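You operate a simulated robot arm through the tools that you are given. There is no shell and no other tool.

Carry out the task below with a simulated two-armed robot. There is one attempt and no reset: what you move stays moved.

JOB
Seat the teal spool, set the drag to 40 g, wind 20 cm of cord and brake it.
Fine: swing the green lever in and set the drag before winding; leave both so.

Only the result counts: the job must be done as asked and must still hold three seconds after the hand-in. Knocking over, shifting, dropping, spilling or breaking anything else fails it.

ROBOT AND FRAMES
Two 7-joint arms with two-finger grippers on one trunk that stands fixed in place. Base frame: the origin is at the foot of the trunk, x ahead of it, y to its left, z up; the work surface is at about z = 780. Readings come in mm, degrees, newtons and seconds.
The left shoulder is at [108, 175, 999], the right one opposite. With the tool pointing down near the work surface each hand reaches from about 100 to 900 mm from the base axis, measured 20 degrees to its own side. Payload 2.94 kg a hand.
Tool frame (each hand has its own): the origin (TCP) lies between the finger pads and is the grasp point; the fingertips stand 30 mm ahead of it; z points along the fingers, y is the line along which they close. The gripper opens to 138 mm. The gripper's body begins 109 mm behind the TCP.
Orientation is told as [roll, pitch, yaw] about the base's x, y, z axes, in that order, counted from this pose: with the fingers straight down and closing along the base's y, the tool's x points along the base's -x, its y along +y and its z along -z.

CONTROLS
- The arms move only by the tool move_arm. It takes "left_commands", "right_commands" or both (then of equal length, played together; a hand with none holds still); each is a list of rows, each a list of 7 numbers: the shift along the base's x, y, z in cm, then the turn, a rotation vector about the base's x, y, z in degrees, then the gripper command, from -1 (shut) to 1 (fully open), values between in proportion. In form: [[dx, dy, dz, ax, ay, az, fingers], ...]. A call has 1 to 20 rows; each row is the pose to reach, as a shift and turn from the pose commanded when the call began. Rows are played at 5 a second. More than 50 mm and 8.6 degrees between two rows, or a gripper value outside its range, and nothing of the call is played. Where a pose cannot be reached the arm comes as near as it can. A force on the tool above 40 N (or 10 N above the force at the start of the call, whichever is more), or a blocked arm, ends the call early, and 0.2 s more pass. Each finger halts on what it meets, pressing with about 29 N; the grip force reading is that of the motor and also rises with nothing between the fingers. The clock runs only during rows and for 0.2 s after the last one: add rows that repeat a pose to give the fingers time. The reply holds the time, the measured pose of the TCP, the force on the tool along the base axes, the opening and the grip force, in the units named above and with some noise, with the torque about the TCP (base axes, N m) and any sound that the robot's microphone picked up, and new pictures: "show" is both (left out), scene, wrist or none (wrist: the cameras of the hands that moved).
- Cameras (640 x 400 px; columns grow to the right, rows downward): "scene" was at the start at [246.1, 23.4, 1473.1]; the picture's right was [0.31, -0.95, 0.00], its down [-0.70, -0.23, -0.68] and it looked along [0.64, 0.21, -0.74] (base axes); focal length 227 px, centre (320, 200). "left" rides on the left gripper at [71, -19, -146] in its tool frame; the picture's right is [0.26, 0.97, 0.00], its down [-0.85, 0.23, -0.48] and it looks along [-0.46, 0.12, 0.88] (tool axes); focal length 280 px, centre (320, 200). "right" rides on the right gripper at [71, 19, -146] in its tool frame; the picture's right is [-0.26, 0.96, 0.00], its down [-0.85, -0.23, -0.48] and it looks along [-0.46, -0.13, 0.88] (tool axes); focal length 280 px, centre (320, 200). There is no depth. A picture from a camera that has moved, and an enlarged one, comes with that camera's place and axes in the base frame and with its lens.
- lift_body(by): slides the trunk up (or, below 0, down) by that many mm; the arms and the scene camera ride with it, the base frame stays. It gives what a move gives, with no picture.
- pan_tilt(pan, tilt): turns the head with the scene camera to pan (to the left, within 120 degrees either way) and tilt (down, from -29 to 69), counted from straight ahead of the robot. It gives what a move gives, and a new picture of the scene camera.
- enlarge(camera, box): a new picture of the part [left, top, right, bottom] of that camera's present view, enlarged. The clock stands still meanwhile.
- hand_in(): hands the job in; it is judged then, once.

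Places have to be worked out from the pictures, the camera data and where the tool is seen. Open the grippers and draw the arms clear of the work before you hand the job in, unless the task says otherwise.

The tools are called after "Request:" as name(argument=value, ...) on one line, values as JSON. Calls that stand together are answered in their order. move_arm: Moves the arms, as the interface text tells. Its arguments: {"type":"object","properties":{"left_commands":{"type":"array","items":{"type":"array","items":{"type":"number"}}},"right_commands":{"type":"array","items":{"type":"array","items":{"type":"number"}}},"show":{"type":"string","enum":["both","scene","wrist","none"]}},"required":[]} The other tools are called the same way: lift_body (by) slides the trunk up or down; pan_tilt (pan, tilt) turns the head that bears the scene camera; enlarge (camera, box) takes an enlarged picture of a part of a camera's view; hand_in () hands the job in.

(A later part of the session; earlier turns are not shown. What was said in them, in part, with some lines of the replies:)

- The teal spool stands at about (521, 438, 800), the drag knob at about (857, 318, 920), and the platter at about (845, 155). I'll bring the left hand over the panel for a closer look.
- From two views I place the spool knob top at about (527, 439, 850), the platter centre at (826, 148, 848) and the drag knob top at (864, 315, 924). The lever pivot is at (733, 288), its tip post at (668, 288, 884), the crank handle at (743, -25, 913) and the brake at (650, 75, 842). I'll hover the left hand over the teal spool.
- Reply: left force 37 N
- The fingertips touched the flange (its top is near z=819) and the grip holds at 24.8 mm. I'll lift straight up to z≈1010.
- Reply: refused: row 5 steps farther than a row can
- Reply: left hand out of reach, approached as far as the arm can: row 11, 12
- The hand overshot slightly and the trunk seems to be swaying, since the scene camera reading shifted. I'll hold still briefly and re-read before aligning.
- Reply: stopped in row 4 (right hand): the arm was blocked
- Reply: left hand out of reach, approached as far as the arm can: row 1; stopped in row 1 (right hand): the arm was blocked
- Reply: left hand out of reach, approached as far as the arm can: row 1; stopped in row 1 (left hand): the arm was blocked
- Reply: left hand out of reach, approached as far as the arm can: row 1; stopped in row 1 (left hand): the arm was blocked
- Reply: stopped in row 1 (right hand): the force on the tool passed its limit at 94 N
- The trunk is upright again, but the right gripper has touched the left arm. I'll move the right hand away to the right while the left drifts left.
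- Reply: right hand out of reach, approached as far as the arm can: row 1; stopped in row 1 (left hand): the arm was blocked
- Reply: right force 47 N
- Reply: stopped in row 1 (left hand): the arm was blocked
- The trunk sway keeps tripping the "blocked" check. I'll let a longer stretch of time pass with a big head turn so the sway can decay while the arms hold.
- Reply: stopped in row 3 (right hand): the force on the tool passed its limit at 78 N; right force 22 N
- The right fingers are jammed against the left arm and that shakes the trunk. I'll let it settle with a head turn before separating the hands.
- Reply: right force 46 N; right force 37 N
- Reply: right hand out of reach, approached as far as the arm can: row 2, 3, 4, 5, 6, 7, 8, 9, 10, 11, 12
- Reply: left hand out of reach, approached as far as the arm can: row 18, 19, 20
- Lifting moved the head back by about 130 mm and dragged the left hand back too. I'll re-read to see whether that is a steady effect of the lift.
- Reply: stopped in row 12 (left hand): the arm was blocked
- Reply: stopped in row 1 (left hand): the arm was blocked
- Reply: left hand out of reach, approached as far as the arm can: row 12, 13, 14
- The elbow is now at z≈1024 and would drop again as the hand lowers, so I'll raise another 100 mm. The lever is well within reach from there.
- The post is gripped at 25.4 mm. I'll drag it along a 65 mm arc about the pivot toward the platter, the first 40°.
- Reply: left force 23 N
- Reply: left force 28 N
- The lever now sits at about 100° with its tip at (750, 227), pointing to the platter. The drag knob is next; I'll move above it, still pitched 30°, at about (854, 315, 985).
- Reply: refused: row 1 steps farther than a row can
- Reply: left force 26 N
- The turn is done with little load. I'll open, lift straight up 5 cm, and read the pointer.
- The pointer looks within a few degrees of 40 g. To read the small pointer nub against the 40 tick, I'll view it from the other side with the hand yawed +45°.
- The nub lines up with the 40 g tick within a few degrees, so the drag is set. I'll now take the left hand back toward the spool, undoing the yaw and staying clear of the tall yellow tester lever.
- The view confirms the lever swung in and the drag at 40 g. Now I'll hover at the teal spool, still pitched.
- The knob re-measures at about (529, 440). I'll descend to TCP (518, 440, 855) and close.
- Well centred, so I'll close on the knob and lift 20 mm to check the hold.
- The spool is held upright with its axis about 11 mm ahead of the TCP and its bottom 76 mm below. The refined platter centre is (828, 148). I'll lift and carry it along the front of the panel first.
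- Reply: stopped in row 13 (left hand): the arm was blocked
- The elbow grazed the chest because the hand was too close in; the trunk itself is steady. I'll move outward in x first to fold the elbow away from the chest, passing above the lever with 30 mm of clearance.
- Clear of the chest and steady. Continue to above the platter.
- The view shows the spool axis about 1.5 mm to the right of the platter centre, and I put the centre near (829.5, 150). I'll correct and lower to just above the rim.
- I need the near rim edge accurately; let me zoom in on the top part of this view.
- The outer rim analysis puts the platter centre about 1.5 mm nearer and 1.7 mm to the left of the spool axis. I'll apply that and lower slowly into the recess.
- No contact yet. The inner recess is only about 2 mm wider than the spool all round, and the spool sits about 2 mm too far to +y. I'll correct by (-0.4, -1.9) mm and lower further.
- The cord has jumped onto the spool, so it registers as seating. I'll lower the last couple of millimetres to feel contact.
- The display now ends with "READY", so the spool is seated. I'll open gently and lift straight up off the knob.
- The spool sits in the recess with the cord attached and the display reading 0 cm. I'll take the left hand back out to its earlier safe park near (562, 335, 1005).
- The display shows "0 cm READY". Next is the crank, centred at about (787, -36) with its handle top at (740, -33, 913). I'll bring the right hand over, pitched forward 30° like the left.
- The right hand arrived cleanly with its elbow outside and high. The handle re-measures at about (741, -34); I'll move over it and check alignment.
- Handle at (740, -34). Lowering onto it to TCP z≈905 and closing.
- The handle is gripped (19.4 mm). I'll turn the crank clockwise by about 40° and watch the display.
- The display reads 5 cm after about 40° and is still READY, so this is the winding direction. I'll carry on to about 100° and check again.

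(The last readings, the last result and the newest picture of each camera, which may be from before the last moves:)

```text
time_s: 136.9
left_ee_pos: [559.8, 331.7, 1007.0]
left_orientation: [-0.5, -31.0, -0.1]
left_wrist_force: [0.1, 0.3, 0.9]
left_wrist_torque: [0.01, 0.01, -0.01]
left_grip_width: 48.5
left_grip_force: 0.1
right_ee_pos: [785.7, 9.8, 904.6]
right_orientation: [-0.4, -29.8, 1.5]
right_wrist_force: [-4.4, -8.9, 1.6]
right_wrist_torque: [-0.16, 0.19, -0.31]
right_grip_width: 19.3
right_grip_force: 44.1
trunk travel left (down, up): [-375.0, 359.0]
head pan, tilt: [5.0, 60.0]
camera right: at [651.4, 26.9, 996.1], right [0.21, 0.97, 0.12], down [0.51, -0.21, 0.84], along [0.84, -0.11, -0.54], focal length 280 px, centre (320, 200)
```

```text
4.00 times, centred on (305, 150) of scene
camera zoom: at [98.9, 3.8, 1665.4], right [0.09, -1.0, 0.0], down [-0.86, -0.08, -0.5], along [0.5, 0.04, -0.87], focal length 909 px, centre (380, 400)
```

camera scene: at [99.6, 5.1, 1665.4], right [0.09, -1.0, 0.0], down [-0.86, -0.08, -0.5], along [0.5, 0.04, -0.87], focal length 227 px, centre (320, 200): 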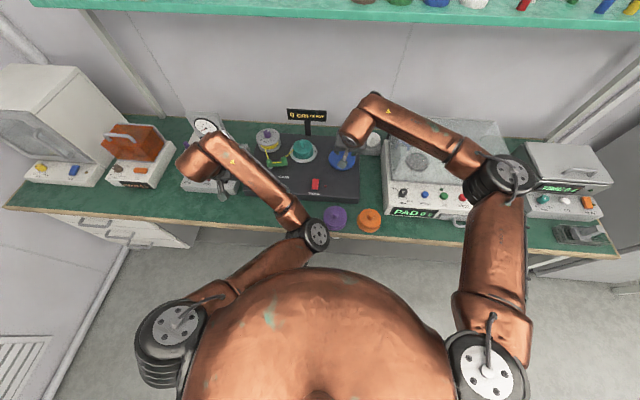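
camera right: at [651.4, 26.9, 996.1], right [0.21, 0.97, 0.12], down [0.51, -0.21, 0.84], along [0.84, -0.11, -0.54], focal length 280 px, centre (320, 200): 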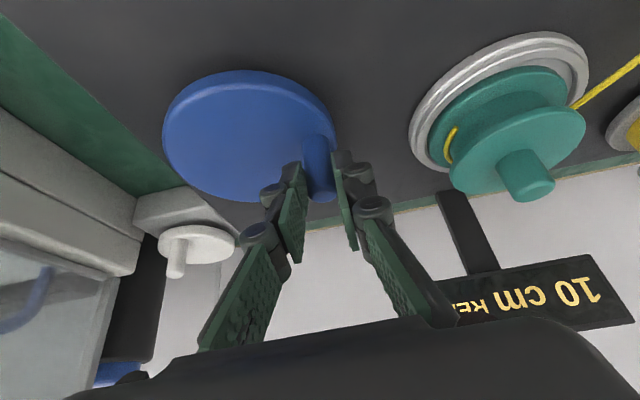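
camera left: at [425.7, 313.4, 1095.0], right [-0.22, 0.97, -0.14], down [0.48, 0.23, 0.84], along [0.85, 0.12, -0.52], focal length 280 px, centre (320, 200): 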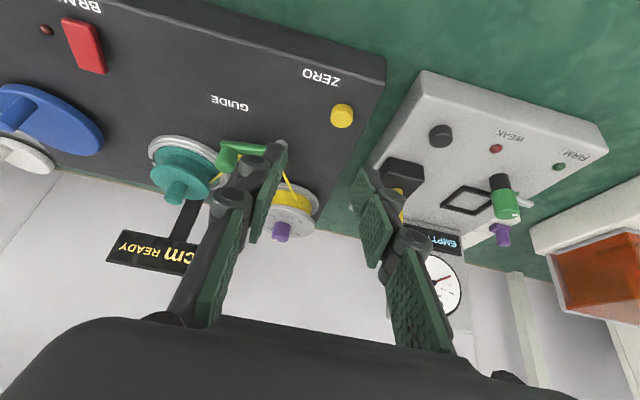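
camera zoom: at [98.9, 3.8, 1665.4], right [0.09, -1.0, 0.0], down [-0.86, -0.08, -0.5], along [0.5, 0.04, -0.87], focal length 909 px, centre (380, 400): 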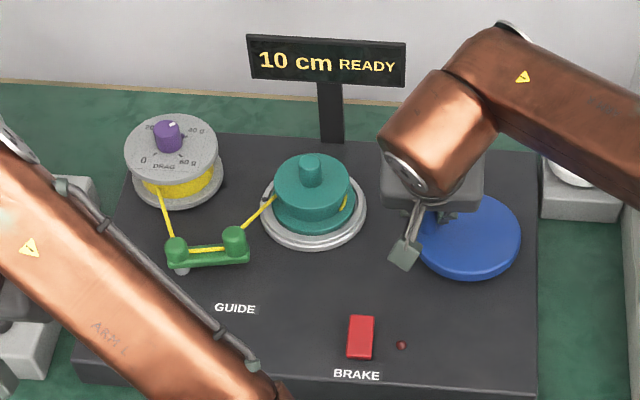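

10 cm at about 95°, which works out to roughly 9.5° per cm. I'll continue around to about 165°, then creep to 20.

Request:
move_arm(right_commands=[[0.4, -0.05, 0, 0, 0, 0, -0.9], [0.79, -0.14, 0, 0, 0, 0, -0.9], [1.17, -0.26, 0, 0, 0, 0, -0.9], [1.54, -0.41, 0, 0, 0, 0, -0.9], [1.9, -0.6, 0, 0, 0, 0, -0.9], [2.24, -0.81, 0, 0, 0, 0, -0.9], [2.56, -1.06, 0, 0, 0, 0, -0.9], [2.85, -1.33, 0, 0, 0, 0, -0.9], [3.12, -1.62, 0, 0, 0, 0, -0.9], [3.37, -1.94, 0, 0, 0, 0, -0.9], [3.58, -2.28, 0, 0, 0, 0, -0.9], [3.77, -2.64, 0, 0, 0, 0, -0.9], [3.92, -3.01, 0, 0, 0, 0, -0.9], [3.92, -3.01, 0, 0, 0, 0, -0.9]], show="wrist")

Request:
enlarge(camera="scene", box=[240, 100, 370, 200])

```text
time_s: 139.9
left_ee_pos: [564.2, 334.0, 1004.9]
left_orientation: [-0.6, -30.7, 0.0]
left_wrist_force: [0.3, 0.0, 0.1]
left_wrist_torque: [-0.01, 0.02, 0.0]
left_grip_width: 48.2
left_grip_force: 0.1
right_ee_pos: [827.5, -17.2, 904.9]
right_orientation: [-0.4, -29.9, 1.5]
right_wrist_force: [22.5, 14.6, 4.4]
right_wrist_torque: [0.3, -1.01, 0.02]
right_grip_width: 19.6
right_grip_force: 44.7
trunk travel left (down, up): [-375.0, 359.0]
head pan, tilt: [5.0, 60.0]
camera right: at [693.9, -1.3, 995.6], right [0.2, 0.97, 0.12], down [0.5, -0.21, 0.84], along [0.84, -0.11, -0.53], focal length 280 px, centre (320, 200)
```

right: 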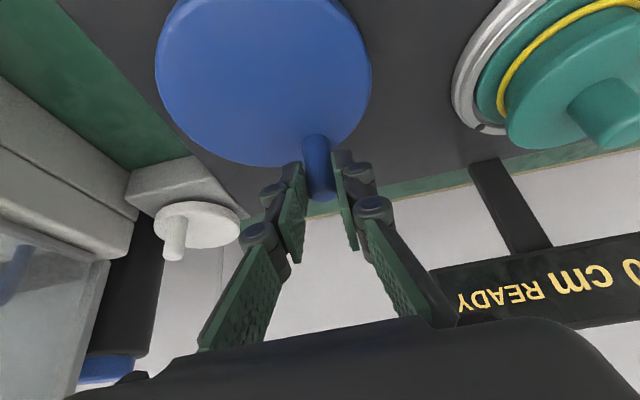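

```text
4.00 times, centred on (305, 150) of scene
camera zoom: at [105.2, 7.7, 1665.4], right [0.09, -1.0, 0.0], down [-0.86, -0.08, -0.5], along [0.49, 0.04, -0.87], focal length 909 px, centre (380, 400)
```

zoom: 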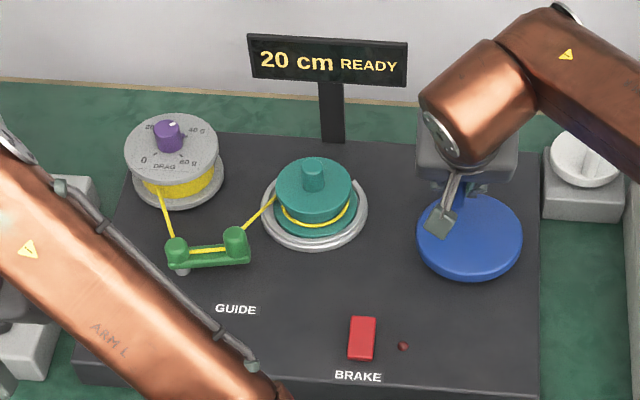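

The display now reads 20 cm READY. Before stopping, I want to be sure it's not rounding coarsely, so I'll zoom in on the display and platter index mark.

Request:
enlarge(camera="scene", box=[285, 105, 345, 165])

Request:
enlarge(camera="right", box=[420, 0, 640, 160])

```text
6.67 times, centred on (315, 135) of scene
camera zoom: at [105.2, 7.7, 1665.4], right [0.09, -1.0, 0.0], down [-0.86, -0.08, -0.5], along [0.49, 0.04, -0.87], focal length 1516 px, centre (353, 633)
```

zoom: 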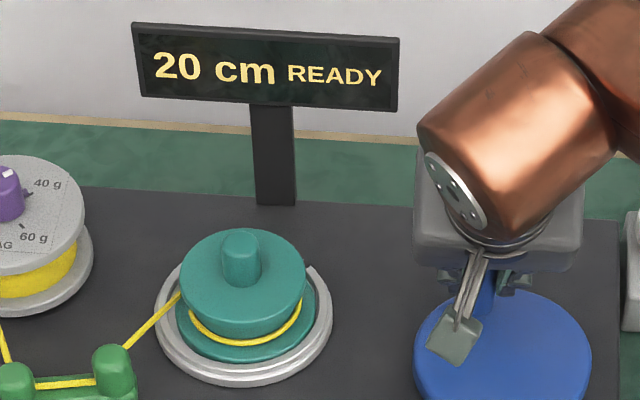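

```text
2.50 times, centred on (530, 80) of right
camera zoom: at [693.9, -1.3, 995.6], right [0.2, 0.97, 0.12], down [0.5, -0.21, 0.84], along [0.84, -0.11, -0.53], focal length 701 px, centre (-205, 500)
```

zoom: 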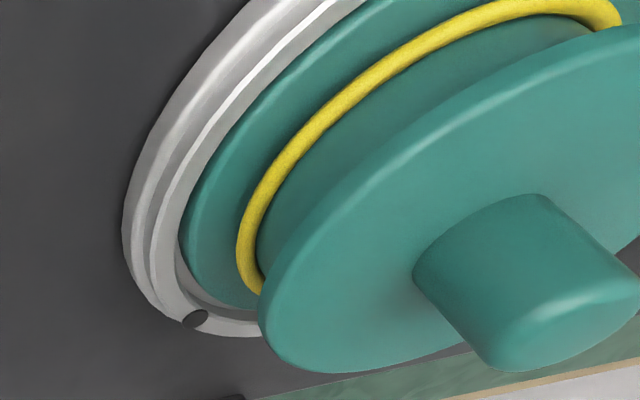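

The index mark and cord agree with the display: about 318° of spool turn and 20 cm of cord. I'll relieve the side load by moving to the measured point, then open without nudging the crank.

Request:
move_arm(right_commands=[[0.18, 0.09, 0, 0, 0, 0, -0.9], [0.35, 0.17, 0, 0, 0, 0, -0.9], [0.35, 0.17, 0, 0, 0, 0, -0.8], [0.35, 0.17, 0, 0, 0, 0, -0.65], [0.35, 0.17, 0, 0, 0, 0, -0.5], [0.35, 0.17, 0, 0, 0, 0, -0.4], [0.35, 0.17, 0, 0, 0, 0, -0.35]], show="wrist")

Request:
enlarge(camera="scene", box=[285, 105, 345, 165])

```text
time_s: 141.5
left_ee_pos: [561.4, 333.3, 1005.3]
left_orientation: [-0.5, -31.0, 0.1]
left_wrist_force: [-0.5, -0.1, 0.4]
left_wrist_torque: [0.0, 0.02, -0.02]
left_grip_width: 48.2
left_grip_force: 0.0
right_ee_pos: [827.1, -16.7, 904.5]
right_orientation: [-0.6, -29.5, 1.5]
right_wrist_force: [0.5, 0.4, -0.6]
right_wrist_torque: [-0.01, 0.03, 0.0]
right_grip_width: 45.0
right_grip_force: 0.1
trunk travel left (down, up): [-375.0, 359.0]
head pan, tilt: [5.0, 60.0]
camera right: at [694.0, -0.4, 995.8], right [0.21, 0.97, 0.12], down [0.51, -0.21, 0.83], along [0.84, -0.11, -0.54], focal length 280 px, centre (320, 200)
```

right: 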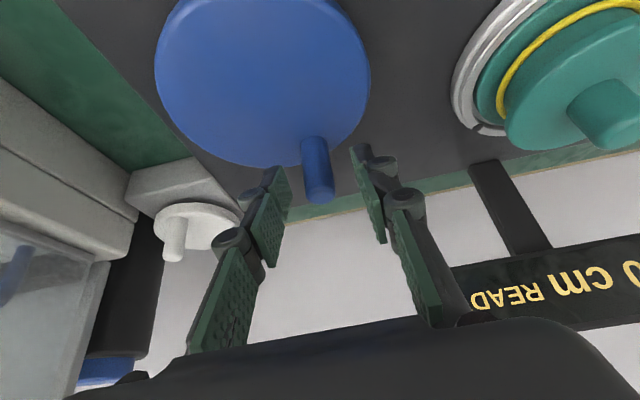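

```text
6.67 times, centred on (315, 135) of scene
camera zoom: at [99.7, 5.3, 1665.4], right [0.09, -1.0, 0.0], down [-0.86, -0.08, -0.5], along [0.5, 0.04, -0.87], focal length 1516 px, centre (353, 633)
```

zoom: 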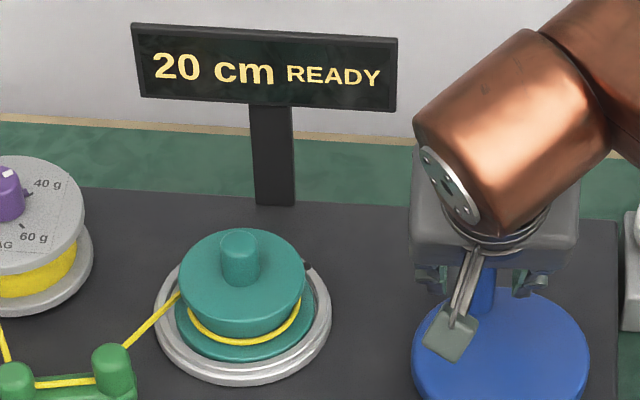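

Released, still 20 cm READY. I'll lift the right hand straight up off the handle and look closely at the brake.

Request:
move_arm(right_commands=[[0, 0, 1, 0, 0, 0, -0.35], [0, 0, 3.5, 0, 0, 0, -0.35], [0, 0, 6.5, 0, 0, 0, -0.35], [-0.5, 0, 8.5, 0, 0, 0, -0.35], [-2, 0, 9, 0, 0, 0, -0.5], [-4.5, 0, 9, 0, 0, 0, -0.8], [-7.5, 0.2, 9, 0, 0, 0, -1], [-10, 0.5, 9, 0, 0, 0, -1], [-12, 1, 9, 0, 0, 0, -1], [-13, 1.2, 9, 0, 0, 0, -1]], show="both")

Request:
enlarge(camera="right", box=[300, 0, 560, 180])

Request:
enlarge(camera="scene", box=[300, 165, 350, 205])

```text
time_s: 143.7
left_ee_pos: [561.2, 331.9, 1006.5]
left_orientation: [-0.4, -30.9, 0.0]
left_wrist_force: [0.6, 1.3, 0.3]
left_wrist_torque: [-0.02, -0.03, 0.01]
left_grip_width: 48.4
left_grip_force: 0.0
right_ee_pos: [697.9, -3.7, 994.2]
right_orientation: [-0.4, -29.7, 1.4]
right_wrist_force: [-0.8, 0.9, -0.3]
right_wrist_torque: [0.0, -0.02, 0.01]
right_grip_width: 0.1
right_grip_force: 28.2
trunk travel left (down, up): [-375.0, 359.0]
head pan, tilt: [5.0, 60.0]
camera scene: at [99.6, 5.2, 1665.4], right [0.09, -1.0, 0.0], down [-0.86, -0.08, -0.5], along [0.5, 0.04, -0.87], focal length 227 px, centre (320, 200)
camera right: at [563.8, 12.0, 1085.2], right [0.21, 0.97, 0.12], down [0.51, -0.21, 0.83], along [0.84, -0.11, -0.54], focal length 280 px, centre (320, 200)
```

scene: 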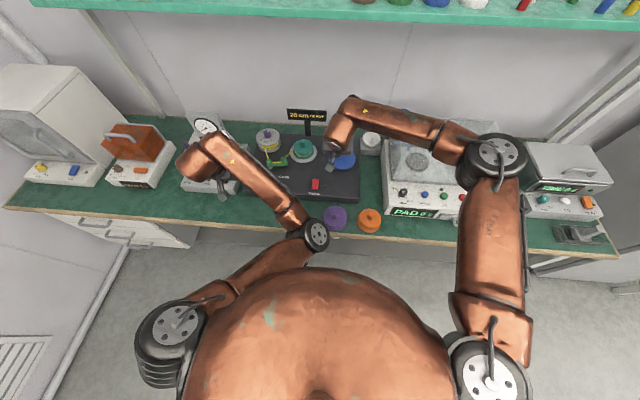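
right: 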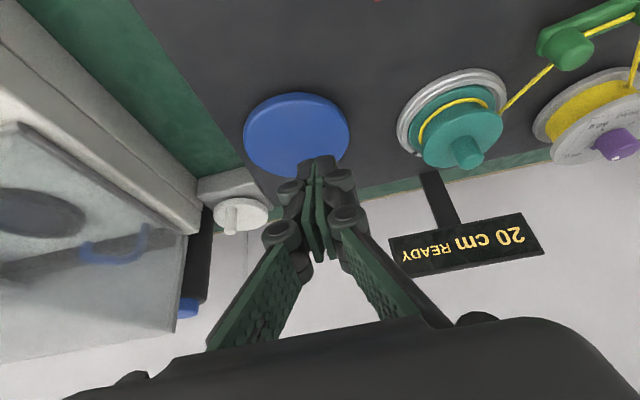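

```text
2.22 times, centred on (430, 90) of right
camera zoom: at [563.8, 12.0, 1085.2], right [0.21, 0.97, 0.12], down [0.51, -0.21, 0.83], along [0.84, -0.11, -0.54], focal length 623 px, centre (76, 444)
```

zoom: 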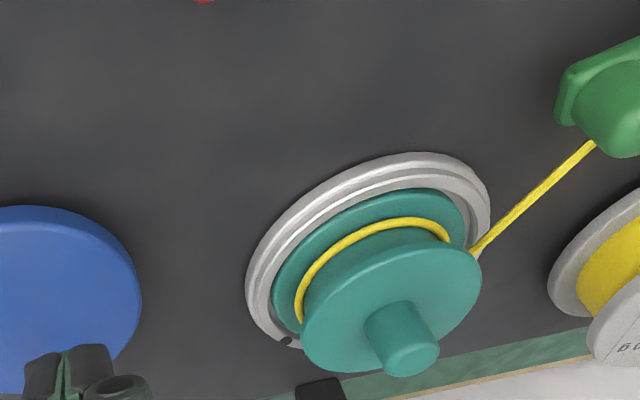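

```text
10.00 times, centred on (325, 185) of scene
camera zoom: at [99.6, 5.2, 1665.4], right [0.09, -1.0, 0.0], down [-0.86, -0.08, -0.5], along [0.5, 0.04, -0.87], focal length 2273 px, centre (270, 350)
```

zoom: 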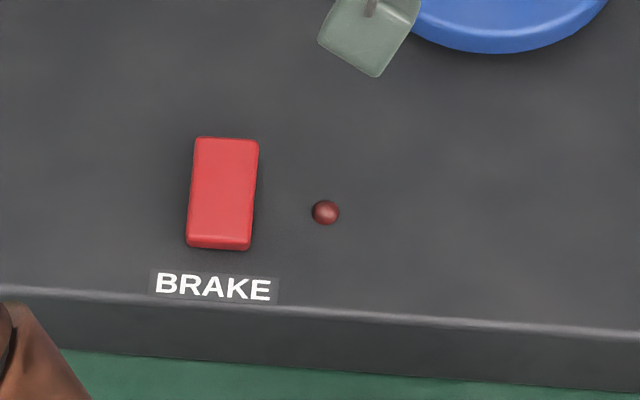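

The brake is a red block spanning x 624–676 at y≈74 with its lamp dark. I'll hover the closed right fingertips behind it to see which end is raised.

Request:
move_arm(right_commands=[[-0.3, 0.4, 0, 0, 0, 0, -1], [-1.2, 1.3, -0.2, 0, 0, 0, -1], [-2.5, 2.8, -0.6, 0, 0, 0, -1], [-4, 4.5, -1, 0, 0, 0, -1], [-5.5, 6, -1.5, 0, 0, 0, -1], [-6.8, 7.2, -1.9, 0, 0, 0, -1], [-7.5, 7.7, -2, 0, 0, 0, -1], [-7.5, 7.7, -2, 0, 0, 0, -1]], show="both")

Request:
enlarge(camera="right", box=[240, 30, 420, 190])

```text
time_s: 145.5
left_ee_pos: [561.8, 333.1, 1005.1]
left_orientation: [-0.6, -31.0, 0.1]
left_wrist_force: [0.6, 0.3, -0.6]
left_wrist_torque: [0.02, -0.02, -0.02]
left_grip_width: 48.3
left_grip_force: 0.2
right_ee_pos: [622.9, 73.1, 974.1]
right_orientation: [-0.4, -29.6, 1.5]
right_wrist_force: [-0.4, 0.9, -0.4]
right_wrist_torque: [0.0, -0.01, -0.01]
right_grip_width: 0.0
right_grip_force: 28.1
trunk travel left (down, up): [-375.0, 359.0]
head pan, tilt: [5.0, 60.0]
camera scene: at [99.6, 5.3, 1665.4], right [0.09, -1.0, 0.0], down [-0.86, -0.08, -0.5], along [0.5, 0.04, -0.87], focal length 227 px, centre (320, 200)
camera right: at [489.4, 88.8, 1065.1], right [0.21, 0.97, 0.12], down [0.51, -0.21, 0.83], along [0.84, -0.11, -0.54], focal length 280 px, centre (320, 200)
```

scene: 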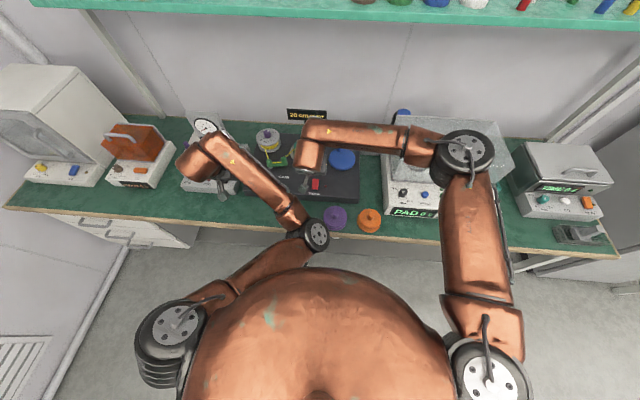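
right: 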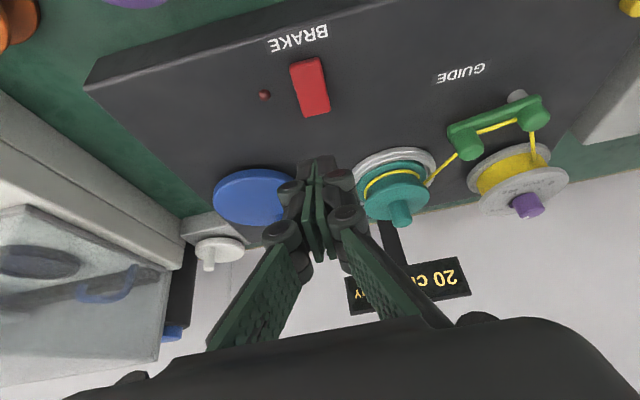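

```text
2.50 times, centred on (330, 110) of right
camera zoom: at [489.4, 88.8, 1065.1], right [0.21, 0.97, 0.12], down [0.51, -0.21, 0.83], along [0.84, -0.11, -0.54], focal length 701 px, centre (295, 425)
```

zoom: 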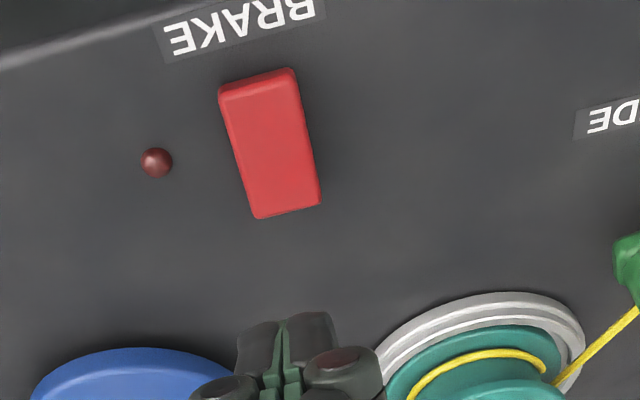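

Let me look at the brake's side profile from the left hand camera, which sees it from the +y side.

Request:
enlarge(camera="left", box=[40, 0, 140, 90])

Request:
enlarge(camera="right", box=[280, 40, 350, 130])

```text
4.44 times, centred on (90, 45) of left
camera zoom: at [426.0, 313.8, 1094.9], right [-0.22, 0.97, -0.14], down [0.48, 0.23, 0.84], along [0.85, 0.12, -0.52], focal length 1246 px, centre (1342, 889)
```

zoom: 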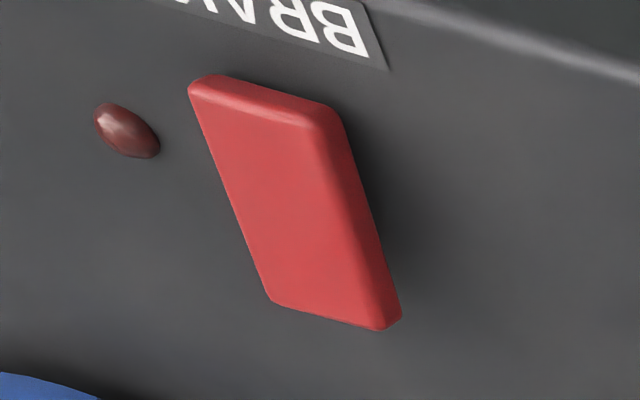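

```text
4.44 times, centred on (315, 85) of right
camera zoom: at [489.4, 88.8, 1065.1], right [0.21, 0.97, 0.12], down [0.51, -0.21, 0.83], along [0.84, -0.11, -0.54], focal length 1246 px, centre (342, 711)
```

zoom: 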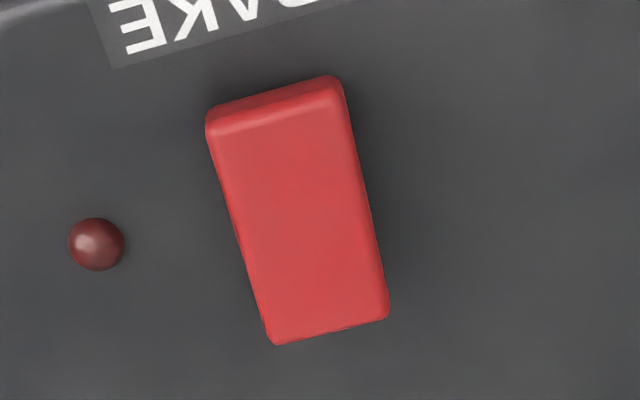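

The near end of the rocker stands raised, with a shadow beneath it. I'll lower the closed fingertips onto that near end, first to just above it.

Request:
move_arm(right_commands=[[0.3, 0.05, -1, 0, 0, 0, -1], [0.57, 0.1, -3, 0, 0, 0, -1], [0.57, 0.1, -5.5, 0, 0, 0, -1], [0.57, 0.1, -7.5, 0, 0, 0, -1], [0.57, 0.1, -8.6, 0, 0, 0, -1], [0.57, 0.1, -8.6, 0, 0, 0, -1]], show="wrist")

Request:
enlarge(camera="right", box=[240, 60, 400, 220])

```text
time_s: 146.9
left_ee_pos: [562.2, 332.6, 1005.5]
left_orientation: [-0.6, -30.9, 0.0]
left_wrist_force: [0.3, 0.2, -0.2]
left_wrist_torque: [0.01, 0.03, 0.0]
left_grip_width: 48.4
left_grip_force: 0.1
right_ee_pos: [628.7, 71.9, 887.7]
right_orientation: [-0.4, -29.6, 1.4]
right_wrist_force: [1.5, -0.8, 1.6]
right_wrist_torque: [0.03, 0.0, 0.03]
right_grip_width: 0.1
right_grip_force: 28.3
trunk travel left (down, up): [-375.0, 359.0]
head pan, tilt: [5.0, 60.0]
camera right: at [494.9, 89.2, 979.0], right [0.21, 0.97, 0.12], down [0.51, -0.21, 0.83], along [0.84, -0.11, -0.54], focal length 280 px, centre (320, 200)
```

right: 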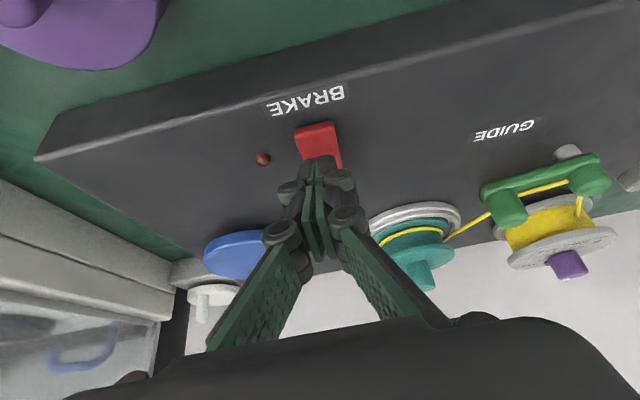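

```text
2.50 times, centred on (320, 140) of right
camera zoom: at [494.9, 89.2, 979.0], right [0.21, 0.97, 0.12], down [0.51, -0.21, 0.83], along [0.84, -0.11, -0.54], focal length 701 px, centre (320, 350)
```

zoom: 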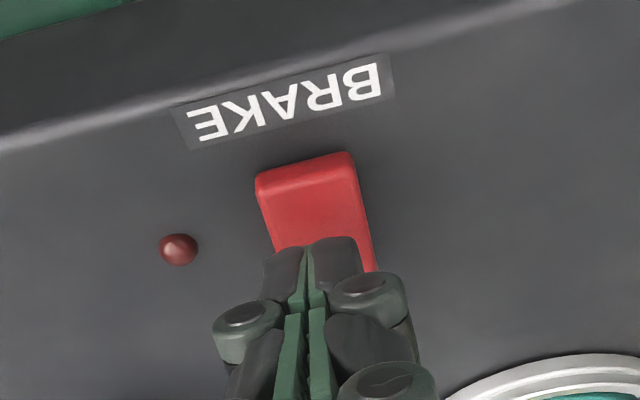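

The tips are over the near half. I'll shift 3 mm nearer and press down in small steps.

Request:
move_arm(right_commands=[[-0.3, 0.1, -0.3, 0, 0, 0, -1], [-0.3, 0.1, -0.7, 0, 0, 0, -1], [-0.3, 0.1, -1.0, 0, 0, 0, -1], [-0.3, 0.1, -1.2, 0, 0, 0, -1], [-0.3, 0.1, -1.2, 0, 0, 0, -1]], show="wrist")

Request:
enlarge(camera="right", box=[240, 60, 400, 220])

Request:
enlarge(camera="scene", box=[270, 100, 370, 200])

```text
time_s: 148.1
left_ee_pos: [561.7, 333.4, 1006.4]
left_orientation: [-0.5, -30.9, 0.0]
left_wrist_force: [-0.1, 0.6, -0.4]
left_wrist_torque: [0.0, 0.03, 0.01]
left_grip_width: 48.4
left_grip_force: 0.1
right_ee_pos: [624.9, 73.9, 876.9]
right_orientation: [-0.4, -29.5, 1.5]
right_wrist_force: [0.3, 0.0, 0.2]
right_wrist_torque: [0.05, -0.03, -0.01]
right_grip_width: 0.2
right_grip_force: 28.1
trunk travel left (down, up): [-375.0, 359.0]
head pan, tilt: [5.0, 60.0]
camera right: at [491.1, 90.7, 968.0], right [0.21, 0.97, 0.12], down [0.51, -0.21, 0.83], along [0.84, -0.11, -0.54], focal length 280 px, centre (320, 200)
```

right: 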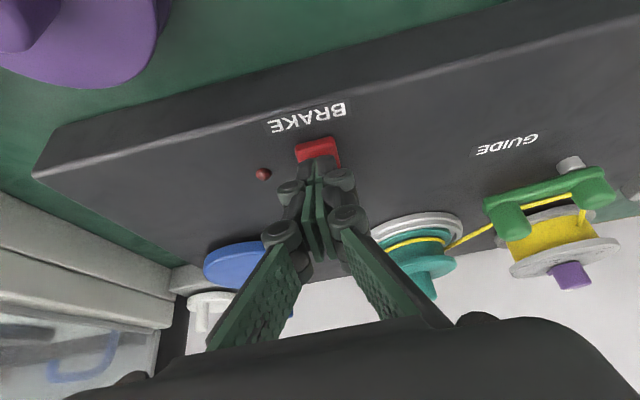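

```text
2.50 times, centred on (320, 140) of right
camera zoom: at [491.1, 90.7, 968.0], right [0.21, 0.97, 0.12], down [0.51, -0.21, 0.83], along [0.84, -0.11, -0.54], focal length 701 px, centre (320, 350)
```

zoom: 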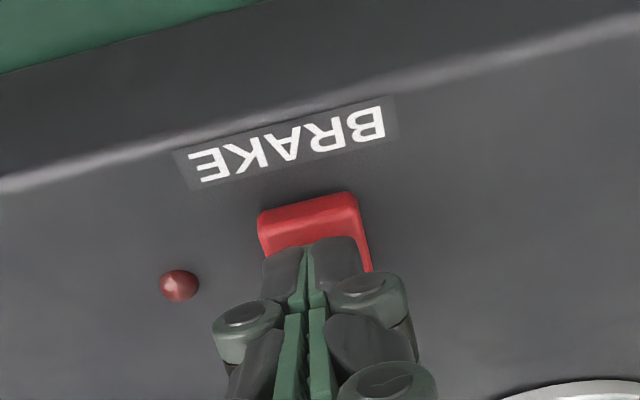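

```text
4.00 times, centred on (320, 150) of scene
camera zoom: at [99.5, 5.3, 1665.4], right [0.09, -1.0, 0.0], down [-0.86, -0.08, -0.5], along [0.5, 0.04, -0.87], focal length 909 px, centre (320, 400)
```

zoom: 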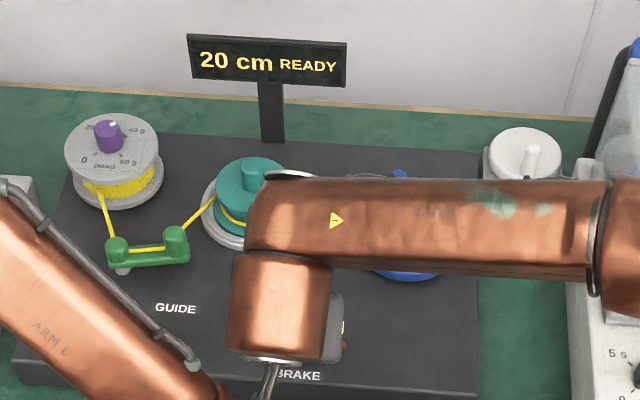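

No contact yet at z=877. I'll continue pressing down in 2–3 mm steps.

Request:
move_arm(right_commands=[[0, 0, -0.2, 0, 0, 0, -1], [0, 0, -0.4, 0, 0, 0, -1], [0, 0, -0.6, 0, 0, 0, -1], [0, 0, -0.6, 0, 0, 0, -1]], show="none")

Request:
enlarge(camera="right", box=[240, 60, 400, 220])

Request:
enlarge(camera="scene", box=[270, 100, 370, 200])

```text
time_s: 149.1
left_ee_pos: [561.5, 332.1, 1005.7]
left_orientation: [-0.5, -30.9, 0.0]
left_wrist_force: [-0.3, 0.2, -0.9]
left_wrist_torque: [0.01, 0.01, -0.02]
left_grip_width: 48.5
left_grip_force: 0.0
right_ee_pos: [624.8, 74.1, 871.9]
right_orientation: [-0.4, -29.7, 1.5]
right_wrist_force: [-0.1, 0.1, 1.2]
right_wrist_torque: [0.01, 0.03, 0.02]
right_grip_width: 6.3
right_grip_force: 28.7
trunk travel left (down, up): [-375.0, 359.0]
head pan, tilt: [5.0, 60.0]
```

```text
2.50 times, centred on (320, 140) of right
camera zoom: at [491.4, 90.7, 962.3], right [0.21, 0.97, 0.12], down [0.51, -0.21, 0.83], along [0.84, -0.11, -0.54], focal length 701 px, centre (320, 350)
```

zoom: 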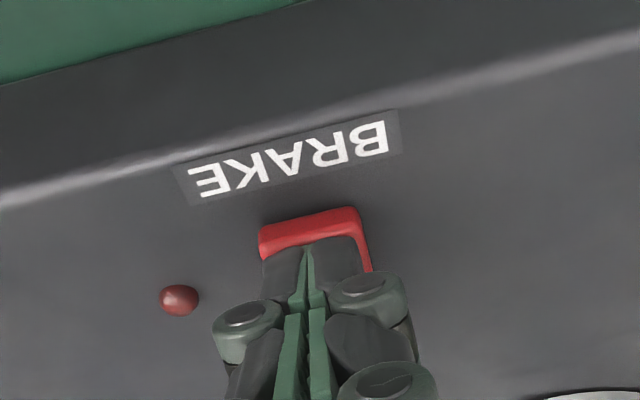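

```text
4.00 times, centred on (320, 150) of scene
camera zoom: at [99.4, 5.3, 1665.4], right [0.09, -1.0, 0.0], down [-0.86, -0.08, -0.5], along [0.5, 0.04, -0.87], focal length 909 px, centre (320, 400)
```

zoom: 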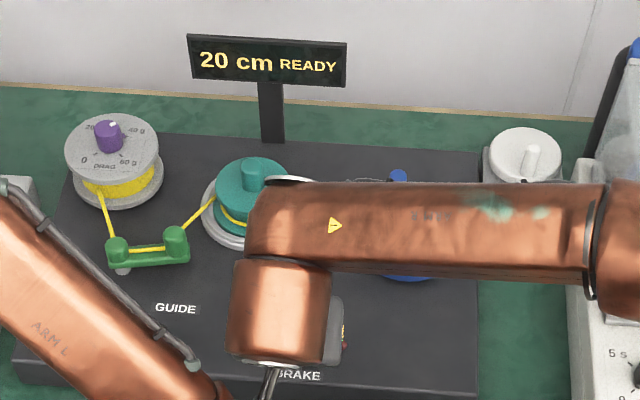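

The fingertips appear to be just touching the rocker. I'll press a few more millimetres.

Request:
move_arm(right_commands=[[0, 0, -0.2, 0, 0, 0, -1], [0, 0, -0.4, 0, 0, 0, -1], [0, 0, -0.6, 0, 0, 0, -1], [0, 0, -0.6, 0, 0, 0, -1]], show="none")

Request:
enlarge(camera="right", box=[240, 60, 400, 220])

Request:
enlarge(camera="scene", box=[270, 100, 370, 200])

```text
time_s: 150.2
left_ee_pos: [560.1, 331.9, 1007.1]
left_orientation: [-0.4, -31.0, -0.1]
left_wrist_force: [0.1, -0.4, -0.5]
left_wrist_torque: [0.03, 0.02, -0.01]
left_grip_width: 48.3
left_grip_force: 0.1
right_ee_pos: [625.9, 75.4, 872.1]
right_orientation: [-0.1, -30.1, 1.2]
right_wrist_force: [-11.6, -6.1, 19.8]
right_wrist_torque: [-0.15, 0.26, -0.05]
right_grip_width: 6.1
right_grip_force: 28.8
trunk travel left (down, up): [-375.0, 359.0]
head pan, tilt: [5.0, 60.0]
stopped in row 4 (right hand): the force on the tool passed its limit at 41 N (the readings are from after the stop); the commanded pose is now the measured one
```

```text
2.50 times, centred on (320, 140) of right
camera zoom: at [491.4, 91.2, 961.3], right [0.21, 0.97, 0.13], down [0.5, -0.22, 0.84], along [0.84, -0.11, -0.53], focal length 701 px, centre (320, 350)
```

zoom: 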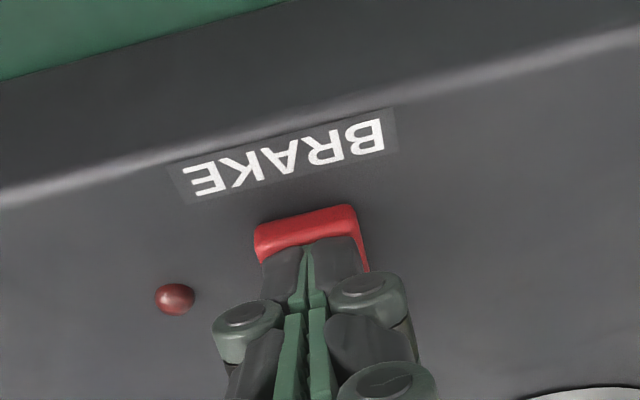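

```text
4.00 times, centred on (320, 150) of scene
camera zoom: at [96.7, 4.1, 1665.4], right [0.09, -1.0, 0.0], down [-0.86, -0.07, -0.5], along [0.5, 0.04, -0.87], focal length 909 px, centre (320, 400)
```

zoom: 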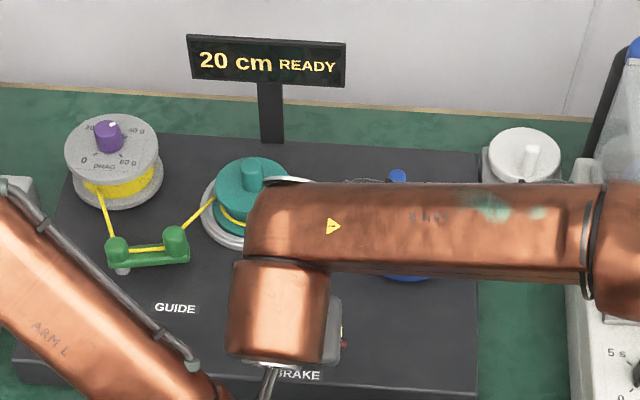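

Pressing there hit a firm stop (41 N) with no change, so the near end may already be the low one. I'll lift and test the far end at x≈668.

Request:
move_arm(right_commands=[[0, 0, 1, 0, 0, 0, -1], [0, -0.1, 2.2, 0, 0, 0, -1], [1.5, -0.1, 2.2, 0, 0, 0, -1], [3, -0.1, 2.2, 0, 0, 0, -1], [3.8, -0.1, 2.2, 0, 0, 0, -1], [3.8, -0.1, 1.8, 0, 0, 0, -1], [3.8, -0.1, 1.4, 0, 0, 0, -1], [3.8, -0.1, 1.1, 0, 0, 0, -1], [3.8, -0.1, 0.9, 0, 0, 0, -1], [3.8, -0.1, 0.9, 0, 0, 0, -1]], show="wrist")

Request:
enlarge(camera="right", box=[240, 60, 400, 220])

```text
time_s: 152.4
left_ee_pos: [562.4, 333.1, 1006.2]
left_orientation: [-0.5, -30.9, 0.0]
left_wrist_force: [1.0, 0.5, 0.3]
left_wrist_torque: [0.01, -0.01, 0.0]
left_grip_width: 48.3
left_grip_force: 0.2
right_ee_pos: [665.4, 75.6, 875.9]
right_orientation: [-0.3, -29.8, 1.4]
right_wrist_force: [0.2, -0.1, 1.1]
right_wrist_torque: [0.0, -0.02, 0.01]
right_grip_width: 0.0
right_grip_force: 28.7
trunk travel left (down, up): [-375.0, 359.0]
head pan, tilt: [5.0, 60.0]
camera right: at [530.9, 90.8, 967.5], right [0.21, 0.97, 0.13], down [0.5, -0.22, 0.84], along [0.84, -0.11, -0.53], focal length 280 px, centre (320, 200)
```

right: 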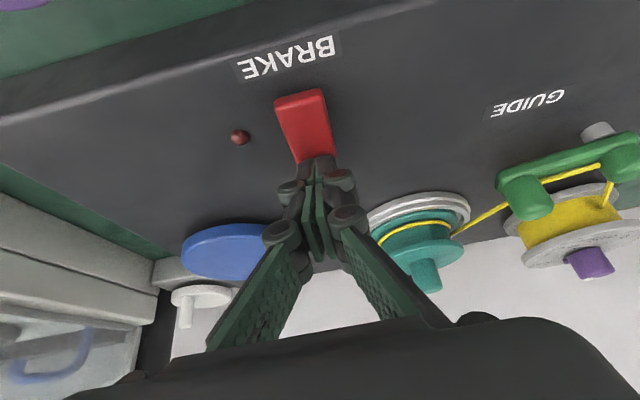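

```text
2.50 times, centred on (320, 140) of right
camera zoom: at [530.9, 90.8, 967.5], right [0.21, 0.97, 0.13], down [0.5, -0.22, 0.84], along [0.84, -0.11, -0.53], focal length 701 px, centre (320, 350)
```

zoom: 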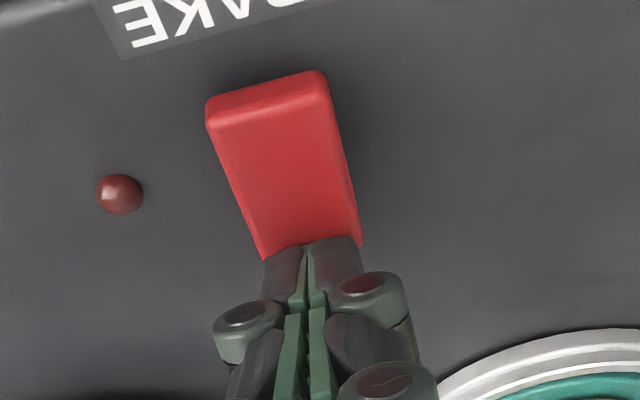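

No contact at the far end at z=876, where the near end touched at 872. I'll lower further here to compare heights.

Request:
move_arm(right_commands=[[0, 0, -0.3, 0, 0, 0, -1], [0, 0, -0.6, 0, 0, 0, -1], [0, 0, -0.8, 0, 0, 0, -1], [0, 0, -1.0, 0, 0, 0, -1], [0, 0, -1.0, 0, 0, 0, -1]], show="none")

Request:
enlarge(camera="right", box=[240, 60, 400, 220])

Request:
enlarge(camera="scene", box=[270, 100, 370, 200])

```text
time_s: 153.6
left_ee_pos: [559.7, 332.8, 1007.0]
left_orientation: [-0.4, -31.0, -0.1]
left_wrist_force: [-0.9, -0.1, 0.7]
left_wrist_torque: [0.01, -0.02, -0.03]
left_grip_width: 48.3
left_grip_force: 0.0
right_ee_pos: [665.3, 74.5, 872.9]
right_orientation: [-0.2, -30.3, 1.3]
right_wrist_force: [2.0, -1.9, 35.4]
right_wrist_torque: [-0.06, -0.15, 0.01]
right_grip_width: 5.9
right_grip_force: 28.3
trunk travel left (down, up): [-375.0, 359.0]
head pan, tilt: [5.0, 60.0]
```

```text
2.50 times, centred on (320, 140) of right
camera zoom: at [530.3, 90.4, 961.7], right [0.21, 0.97, 0.13], down [0.5, -0.22, 0.84], along [0.84, -0.11, -0.53], focal length 701 px, centre (320, 350)
```

zoom: 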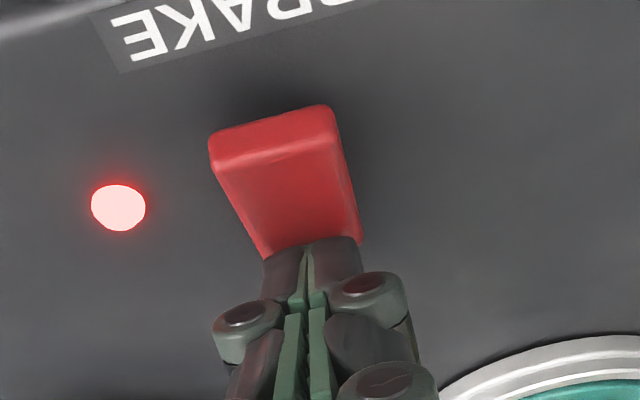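

```text
4.00 times, centred on (320, 150) of scene
camera zoom: at [95.7, 4.5, 1666.0], right [0.09, -1.0, 0.0], down [-0.86, -0.08, -0.5], along [0.5, 0.04, -0.86], focal length 909 px, centre (320, 400)
```

zoom: 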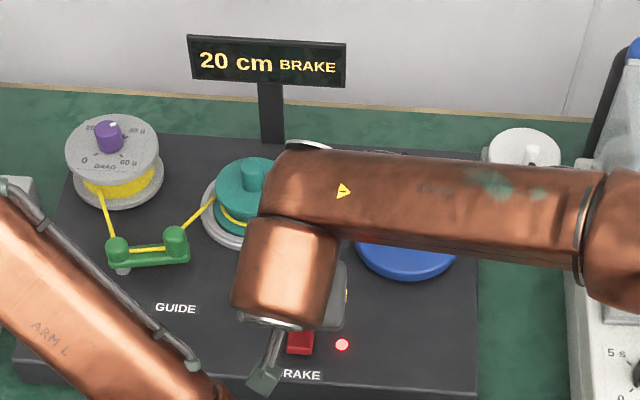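

The far end was the right one: the lamp is lit and the display reads "20 cm BRAKE". I'll lift the right hand straight up.

Request:
move_arm(right_commands=[[0, 0, 1, 0, 0, 0, -1], [0, 0, 3, 0, 0, 0, -1], [0, 0, 6, 0, 0, 0, -1], [0, 0, 9.5, 0, 0, 0, -1], [0, -1, 12, 0, 0, 0, -1], [0, -1, 12, 0, 0, 0, -1]], show="both")

Request:
enlarge(camera="scene", box=[240, 100, 370, 200])

```text
time_s: 155.0
left_ee_pos: [562.0, 332.0, 1005.3]
left_orientation: [-0.5, -30.8, 0.0]
left_wrist_force: [0.5, 0.4, 0.5]
left_wrist_torque: [-0.01, 0.0, 0.0]
left_grip_width: 48.3
left_grip_force: 0.1
right_ee_pos: [664.8, 65.5, 988.2]
right_orientation: [-0.3, -29.9, 1.5]
right_wrist_force: [-0.6, 0.4, 0.6]
right_wrist_torque: [-0.03, 0.01, 0.01]
right_grip_width: 0.0
right_grip_force: 28.0
trunk travel left (down, up): [-375.0, 359.0]
head pan, tilt: [5.0, 60.0]
camera scene: at [99.7, 5.8, 1665.3], right [0.09, -1.0, 0.0], down [-0.86, -0.08, -0.5], along [0.5, 0.04, -0.87], focal length 227 px, centre (320, 200)
camera right: at [530.6, 81.1, 1078.8], right [0.21, 0.97, 0.13], down [0.5, -0.21, 0.84], along [0.84, -0.11, -0.53], focal length 280 px, centre (320, 200)
```

scene: 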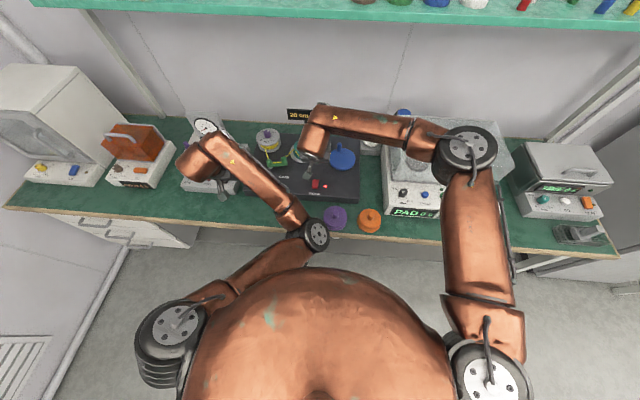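
right: 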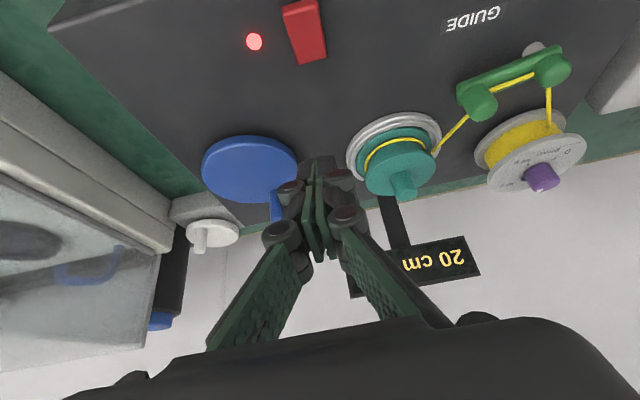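

```text
4.00 times, centred on (305, 150) of scene
camera zoom: at [99.7, 5.8, 1665.3], right [0.09, -1.0, 0.0], down [-0.86, -0.08, -0.5], along [0.5, 0.04, -0.87], focal length 909 px, centre (380, 400)
```

zoom: 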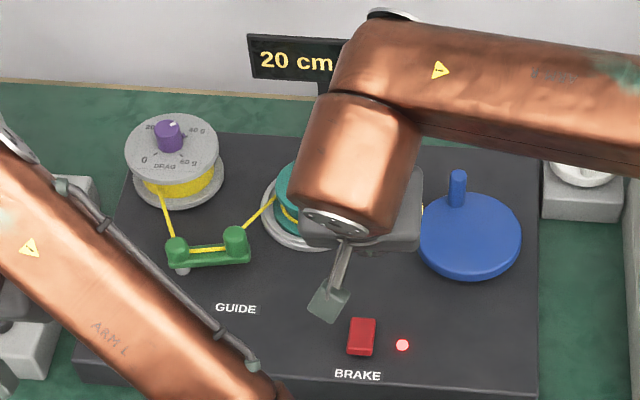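

Brake lamp on, cord wound, lever and drag unchanged. I'll now draw the right hand back over the crank side and away, opening the gripper once clear.

Request:
move_arm(right_commands=[[0.3, -1, 0.3, 0, 0, 0, -1], [1, -3.2, 0.8, 0, 0, 0, -1], [2, -6, 1.4, 0, 0, 0, -1], [3, -8.8, 2, 0, 0, 0, -1], [3, -10.8, 2.6, 0, 0.5, 0, -1], [1.5, -12.2, 4, 0, 2, 0, -1], [-0.8, -13.4, 6, 0, 4, 0, -0.8], [-3.5, -14.7, 8.5, 0, 6, 0, -0.5], [-6.3, -16, 11, 0, 8.5, 0, -0.2], [-9, -17.3, 13.5, 0, 11, 0, 0.2], [-11.7, -18.6, 16, 0, 13, 0, 0.4], [-13.8, -19.5, 18, 0, 15, 0, 0.4], [-15, -20, 19, 0, 16, 0, 0.4], [-15.5, -20.2, 19.5, 0, 16.5, 0, 0.4], [-15.5, -20.2, 19.5, 0, 16.5, 0, 0.4]], show="scene")

```text
time_s: 158.2
left_ee_pos: [559.9, 332.9, 1005.5]
left_orientation: [-0.4, -30.9, 0.0]
left_wrist_force: [-0.1, -0.5, -0.7]
left_wrist_torque: [0.01, 0.02, -0.02]
left_grip_width: 48.3
left_grip_force: 0.0
right_ee_pos: [509.9, -137.2, 1184.0]
right_orientation: [0.0, -13.4, 1.1]
right_wrist_force: [0.4, 0.1, 0.1]
right_wrist_torque: [0.02, -0.01, 0.0]
right_grip_width: 96.7
right_grip_force: 0.0
trunk travel left (down, up): [-375.0, 359.0]
head pan, tilt: [5.0, 60.0]
camera scene: at [99.5, 4.9, 1665.4], right [0.09, -1.0, 0.0], down [-0.86, -0.08, -0.5], along [0.5, 0.04, -0.87], focal length 227 px, centre (320, 200)
```

scene: 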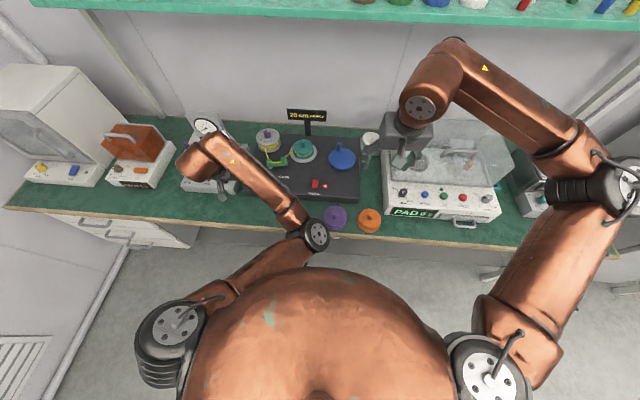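

The right hand is clear. Now I'll draw the left hand a little back and left, open its gripper, and check the whole scene.

Request:
move_arm(left_commands=[[-0.3, 0.5, 0, 0, 0, 0, -0.2], [-1.1, 2, 0.2, 0, 0, 0, 0], [-2.2, 4.2, 0.4, 0, 0, 0, 0.1], [-3.4, 6.4, 0.7, 0, 0, 0, 0.2], [-4.4, 8.2, 0.9, 0, 0, 0, 0.2], [-5, 9.2, 1, 0, 0, 0, 0.2], [-5.2, 9.6, 1, 0, 0, 0, 0.2], [-5.2, 9.6, 1, 0, 0, 0, 0.2]], show="both")

Request:
enlarge(camera="scene", box=[240, 100, 370, 200])

Request:
enlarge(camera="scene", box=[255, 122, 285, 147])

Request:
enlarge(camera="right", box=[300, 20, 640, 260])

```text
time_s: 160.0
left_ee_pos: [508.7, 430.3, 1014.9]
left_orientation: [-0.4, -30.9, -0.1]
left_wrist_force: [0.0, 0.1, 0.5]
left_wrist_torque: [0.04, 0.03, -0.01]
left_grip_width: 82.8
left_grip_force: 0.0
right_ee_pos: [510.2, -137.9, 1183.1]
right_orientation: [0.1, -13.4, 1.2]
right_wrist_force: [0.4, 0.0, -0.3]
right_wrist_torque: [0.0, 0.02, -0.01]
right_grip_width: 96.6
right_grip_force: 0.1
trunk travel left (down, up): [-375.0, 359.0]
head pan, tilt: [5.0, 60.0]
camera scene: at [99.5, 5.0, 1665.4], right [0.09, -1.0, 0.0], down [-0.86, -0.08, -0.5], along [0.5, 0.04, -0.87], focal length 227 px, centre (320, 200)
camera left: at [373.8, 409.9, 1104.8], right [-0.22, 0.97, -0.14], down [0.48, 0.23, 0.84], along [0.85, 0.12, -0.52], focal length 280 px, centre (320, 200)
```

scene: 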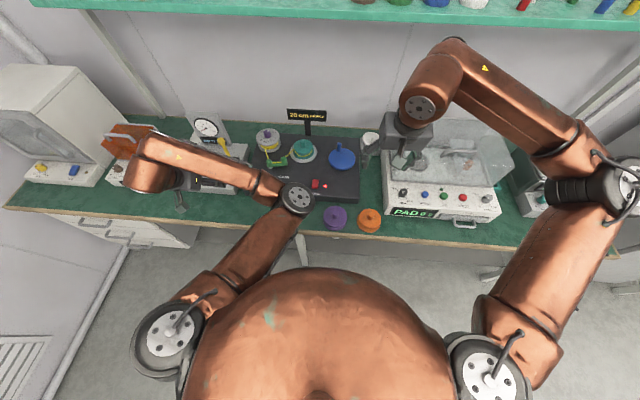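
left: 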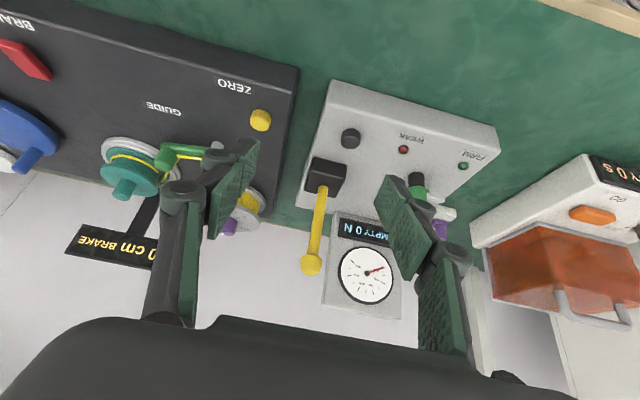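

```text
4.00 times, centred on (305, 150) of scene
camera zoom: at [99.5, 5.0, 1665.4], right [0.09, -1.0, 0.0], down [-0.86, -0.08, -0.5], along [0.5, 0.04, -0.87], focal length 909 px, centre (380, 400)
```

zoom: 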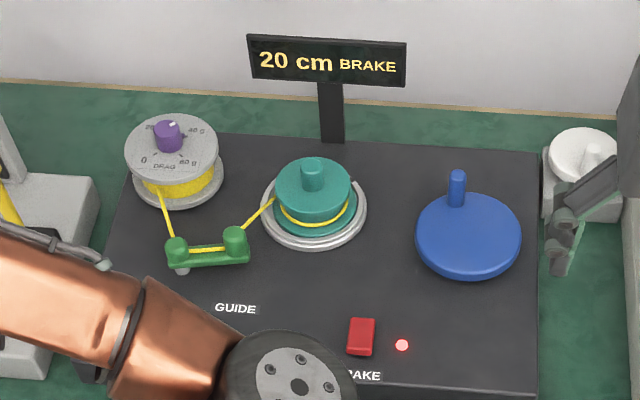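

```text
16.00 times, centred on (270, 134) of scene
camera zoom: at [99.5, 5.0, 1665.4], right [0.09, -1.0, 0.0], down [-0.86, -0.08, -0.5], along [0.5, 0.04, -0.87], focal length 3637 px, centre (1120, 1248)
```

zoom: 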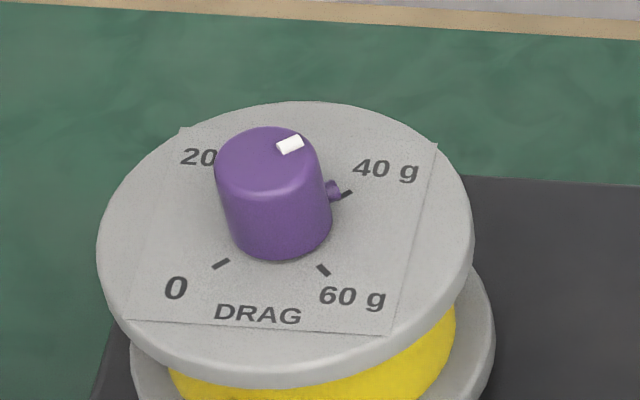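

```text
1.67 times, centred on (470, 140) of right
camera zoom: at [407.4, -121.9, 1307.7], right [0.23, 0.97, 0.06], down [0.72, -0.22, 0.66], along [0.65, -0.11, -0.75], focal length 467 px, centre (70, 300)
```

zoom: 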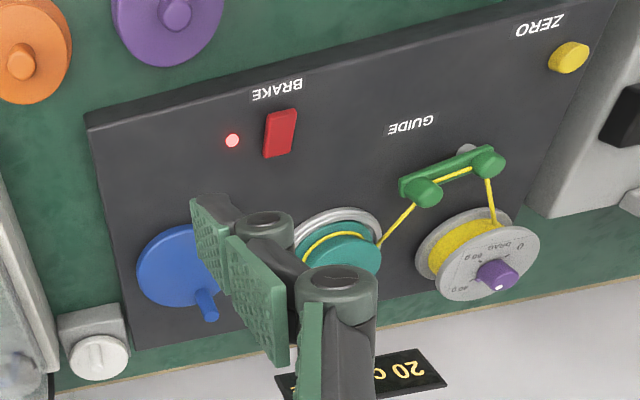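

Final checks: the display reads "20 cm BRAKE" with the lamp lit, the spool is seated, the lever is in, and the drag pointer is on 40 g. Both grippers are open and clear, and nothing else looks disturbed, so I'll hand it in.

Request:
hand_in()

```text
The job is handed in.
```

The job is handed in. The teal spool is seated, the drag is on 40 g, 20 cm of cord is wound and the brake is on. The verdict was not shown to me.

- **Order:** I swung the green lever in to its stop and set the drag before winding, and left both as set.
- **Display:** it read "20 cm BRAKE" with the brake lamp lit when I handed in. It shows whole centimetres at best, so the actual length may be off by up to about a centimetre.
- **Drag:** the pointer sat on the 40 g mark to within a few degrees, which is about 1 g.
- **Rough stretch early on:** at full reach the left arm swung and the trunk swayed. The right gripper then knocked against the left arm, with forces of up to 94 N. The spool stayed in the grip throughout.
- **Other objects:** in the final pictures nothing else on the bench looked moved or damaged.

Both grippers are open and drawn clear of the work.
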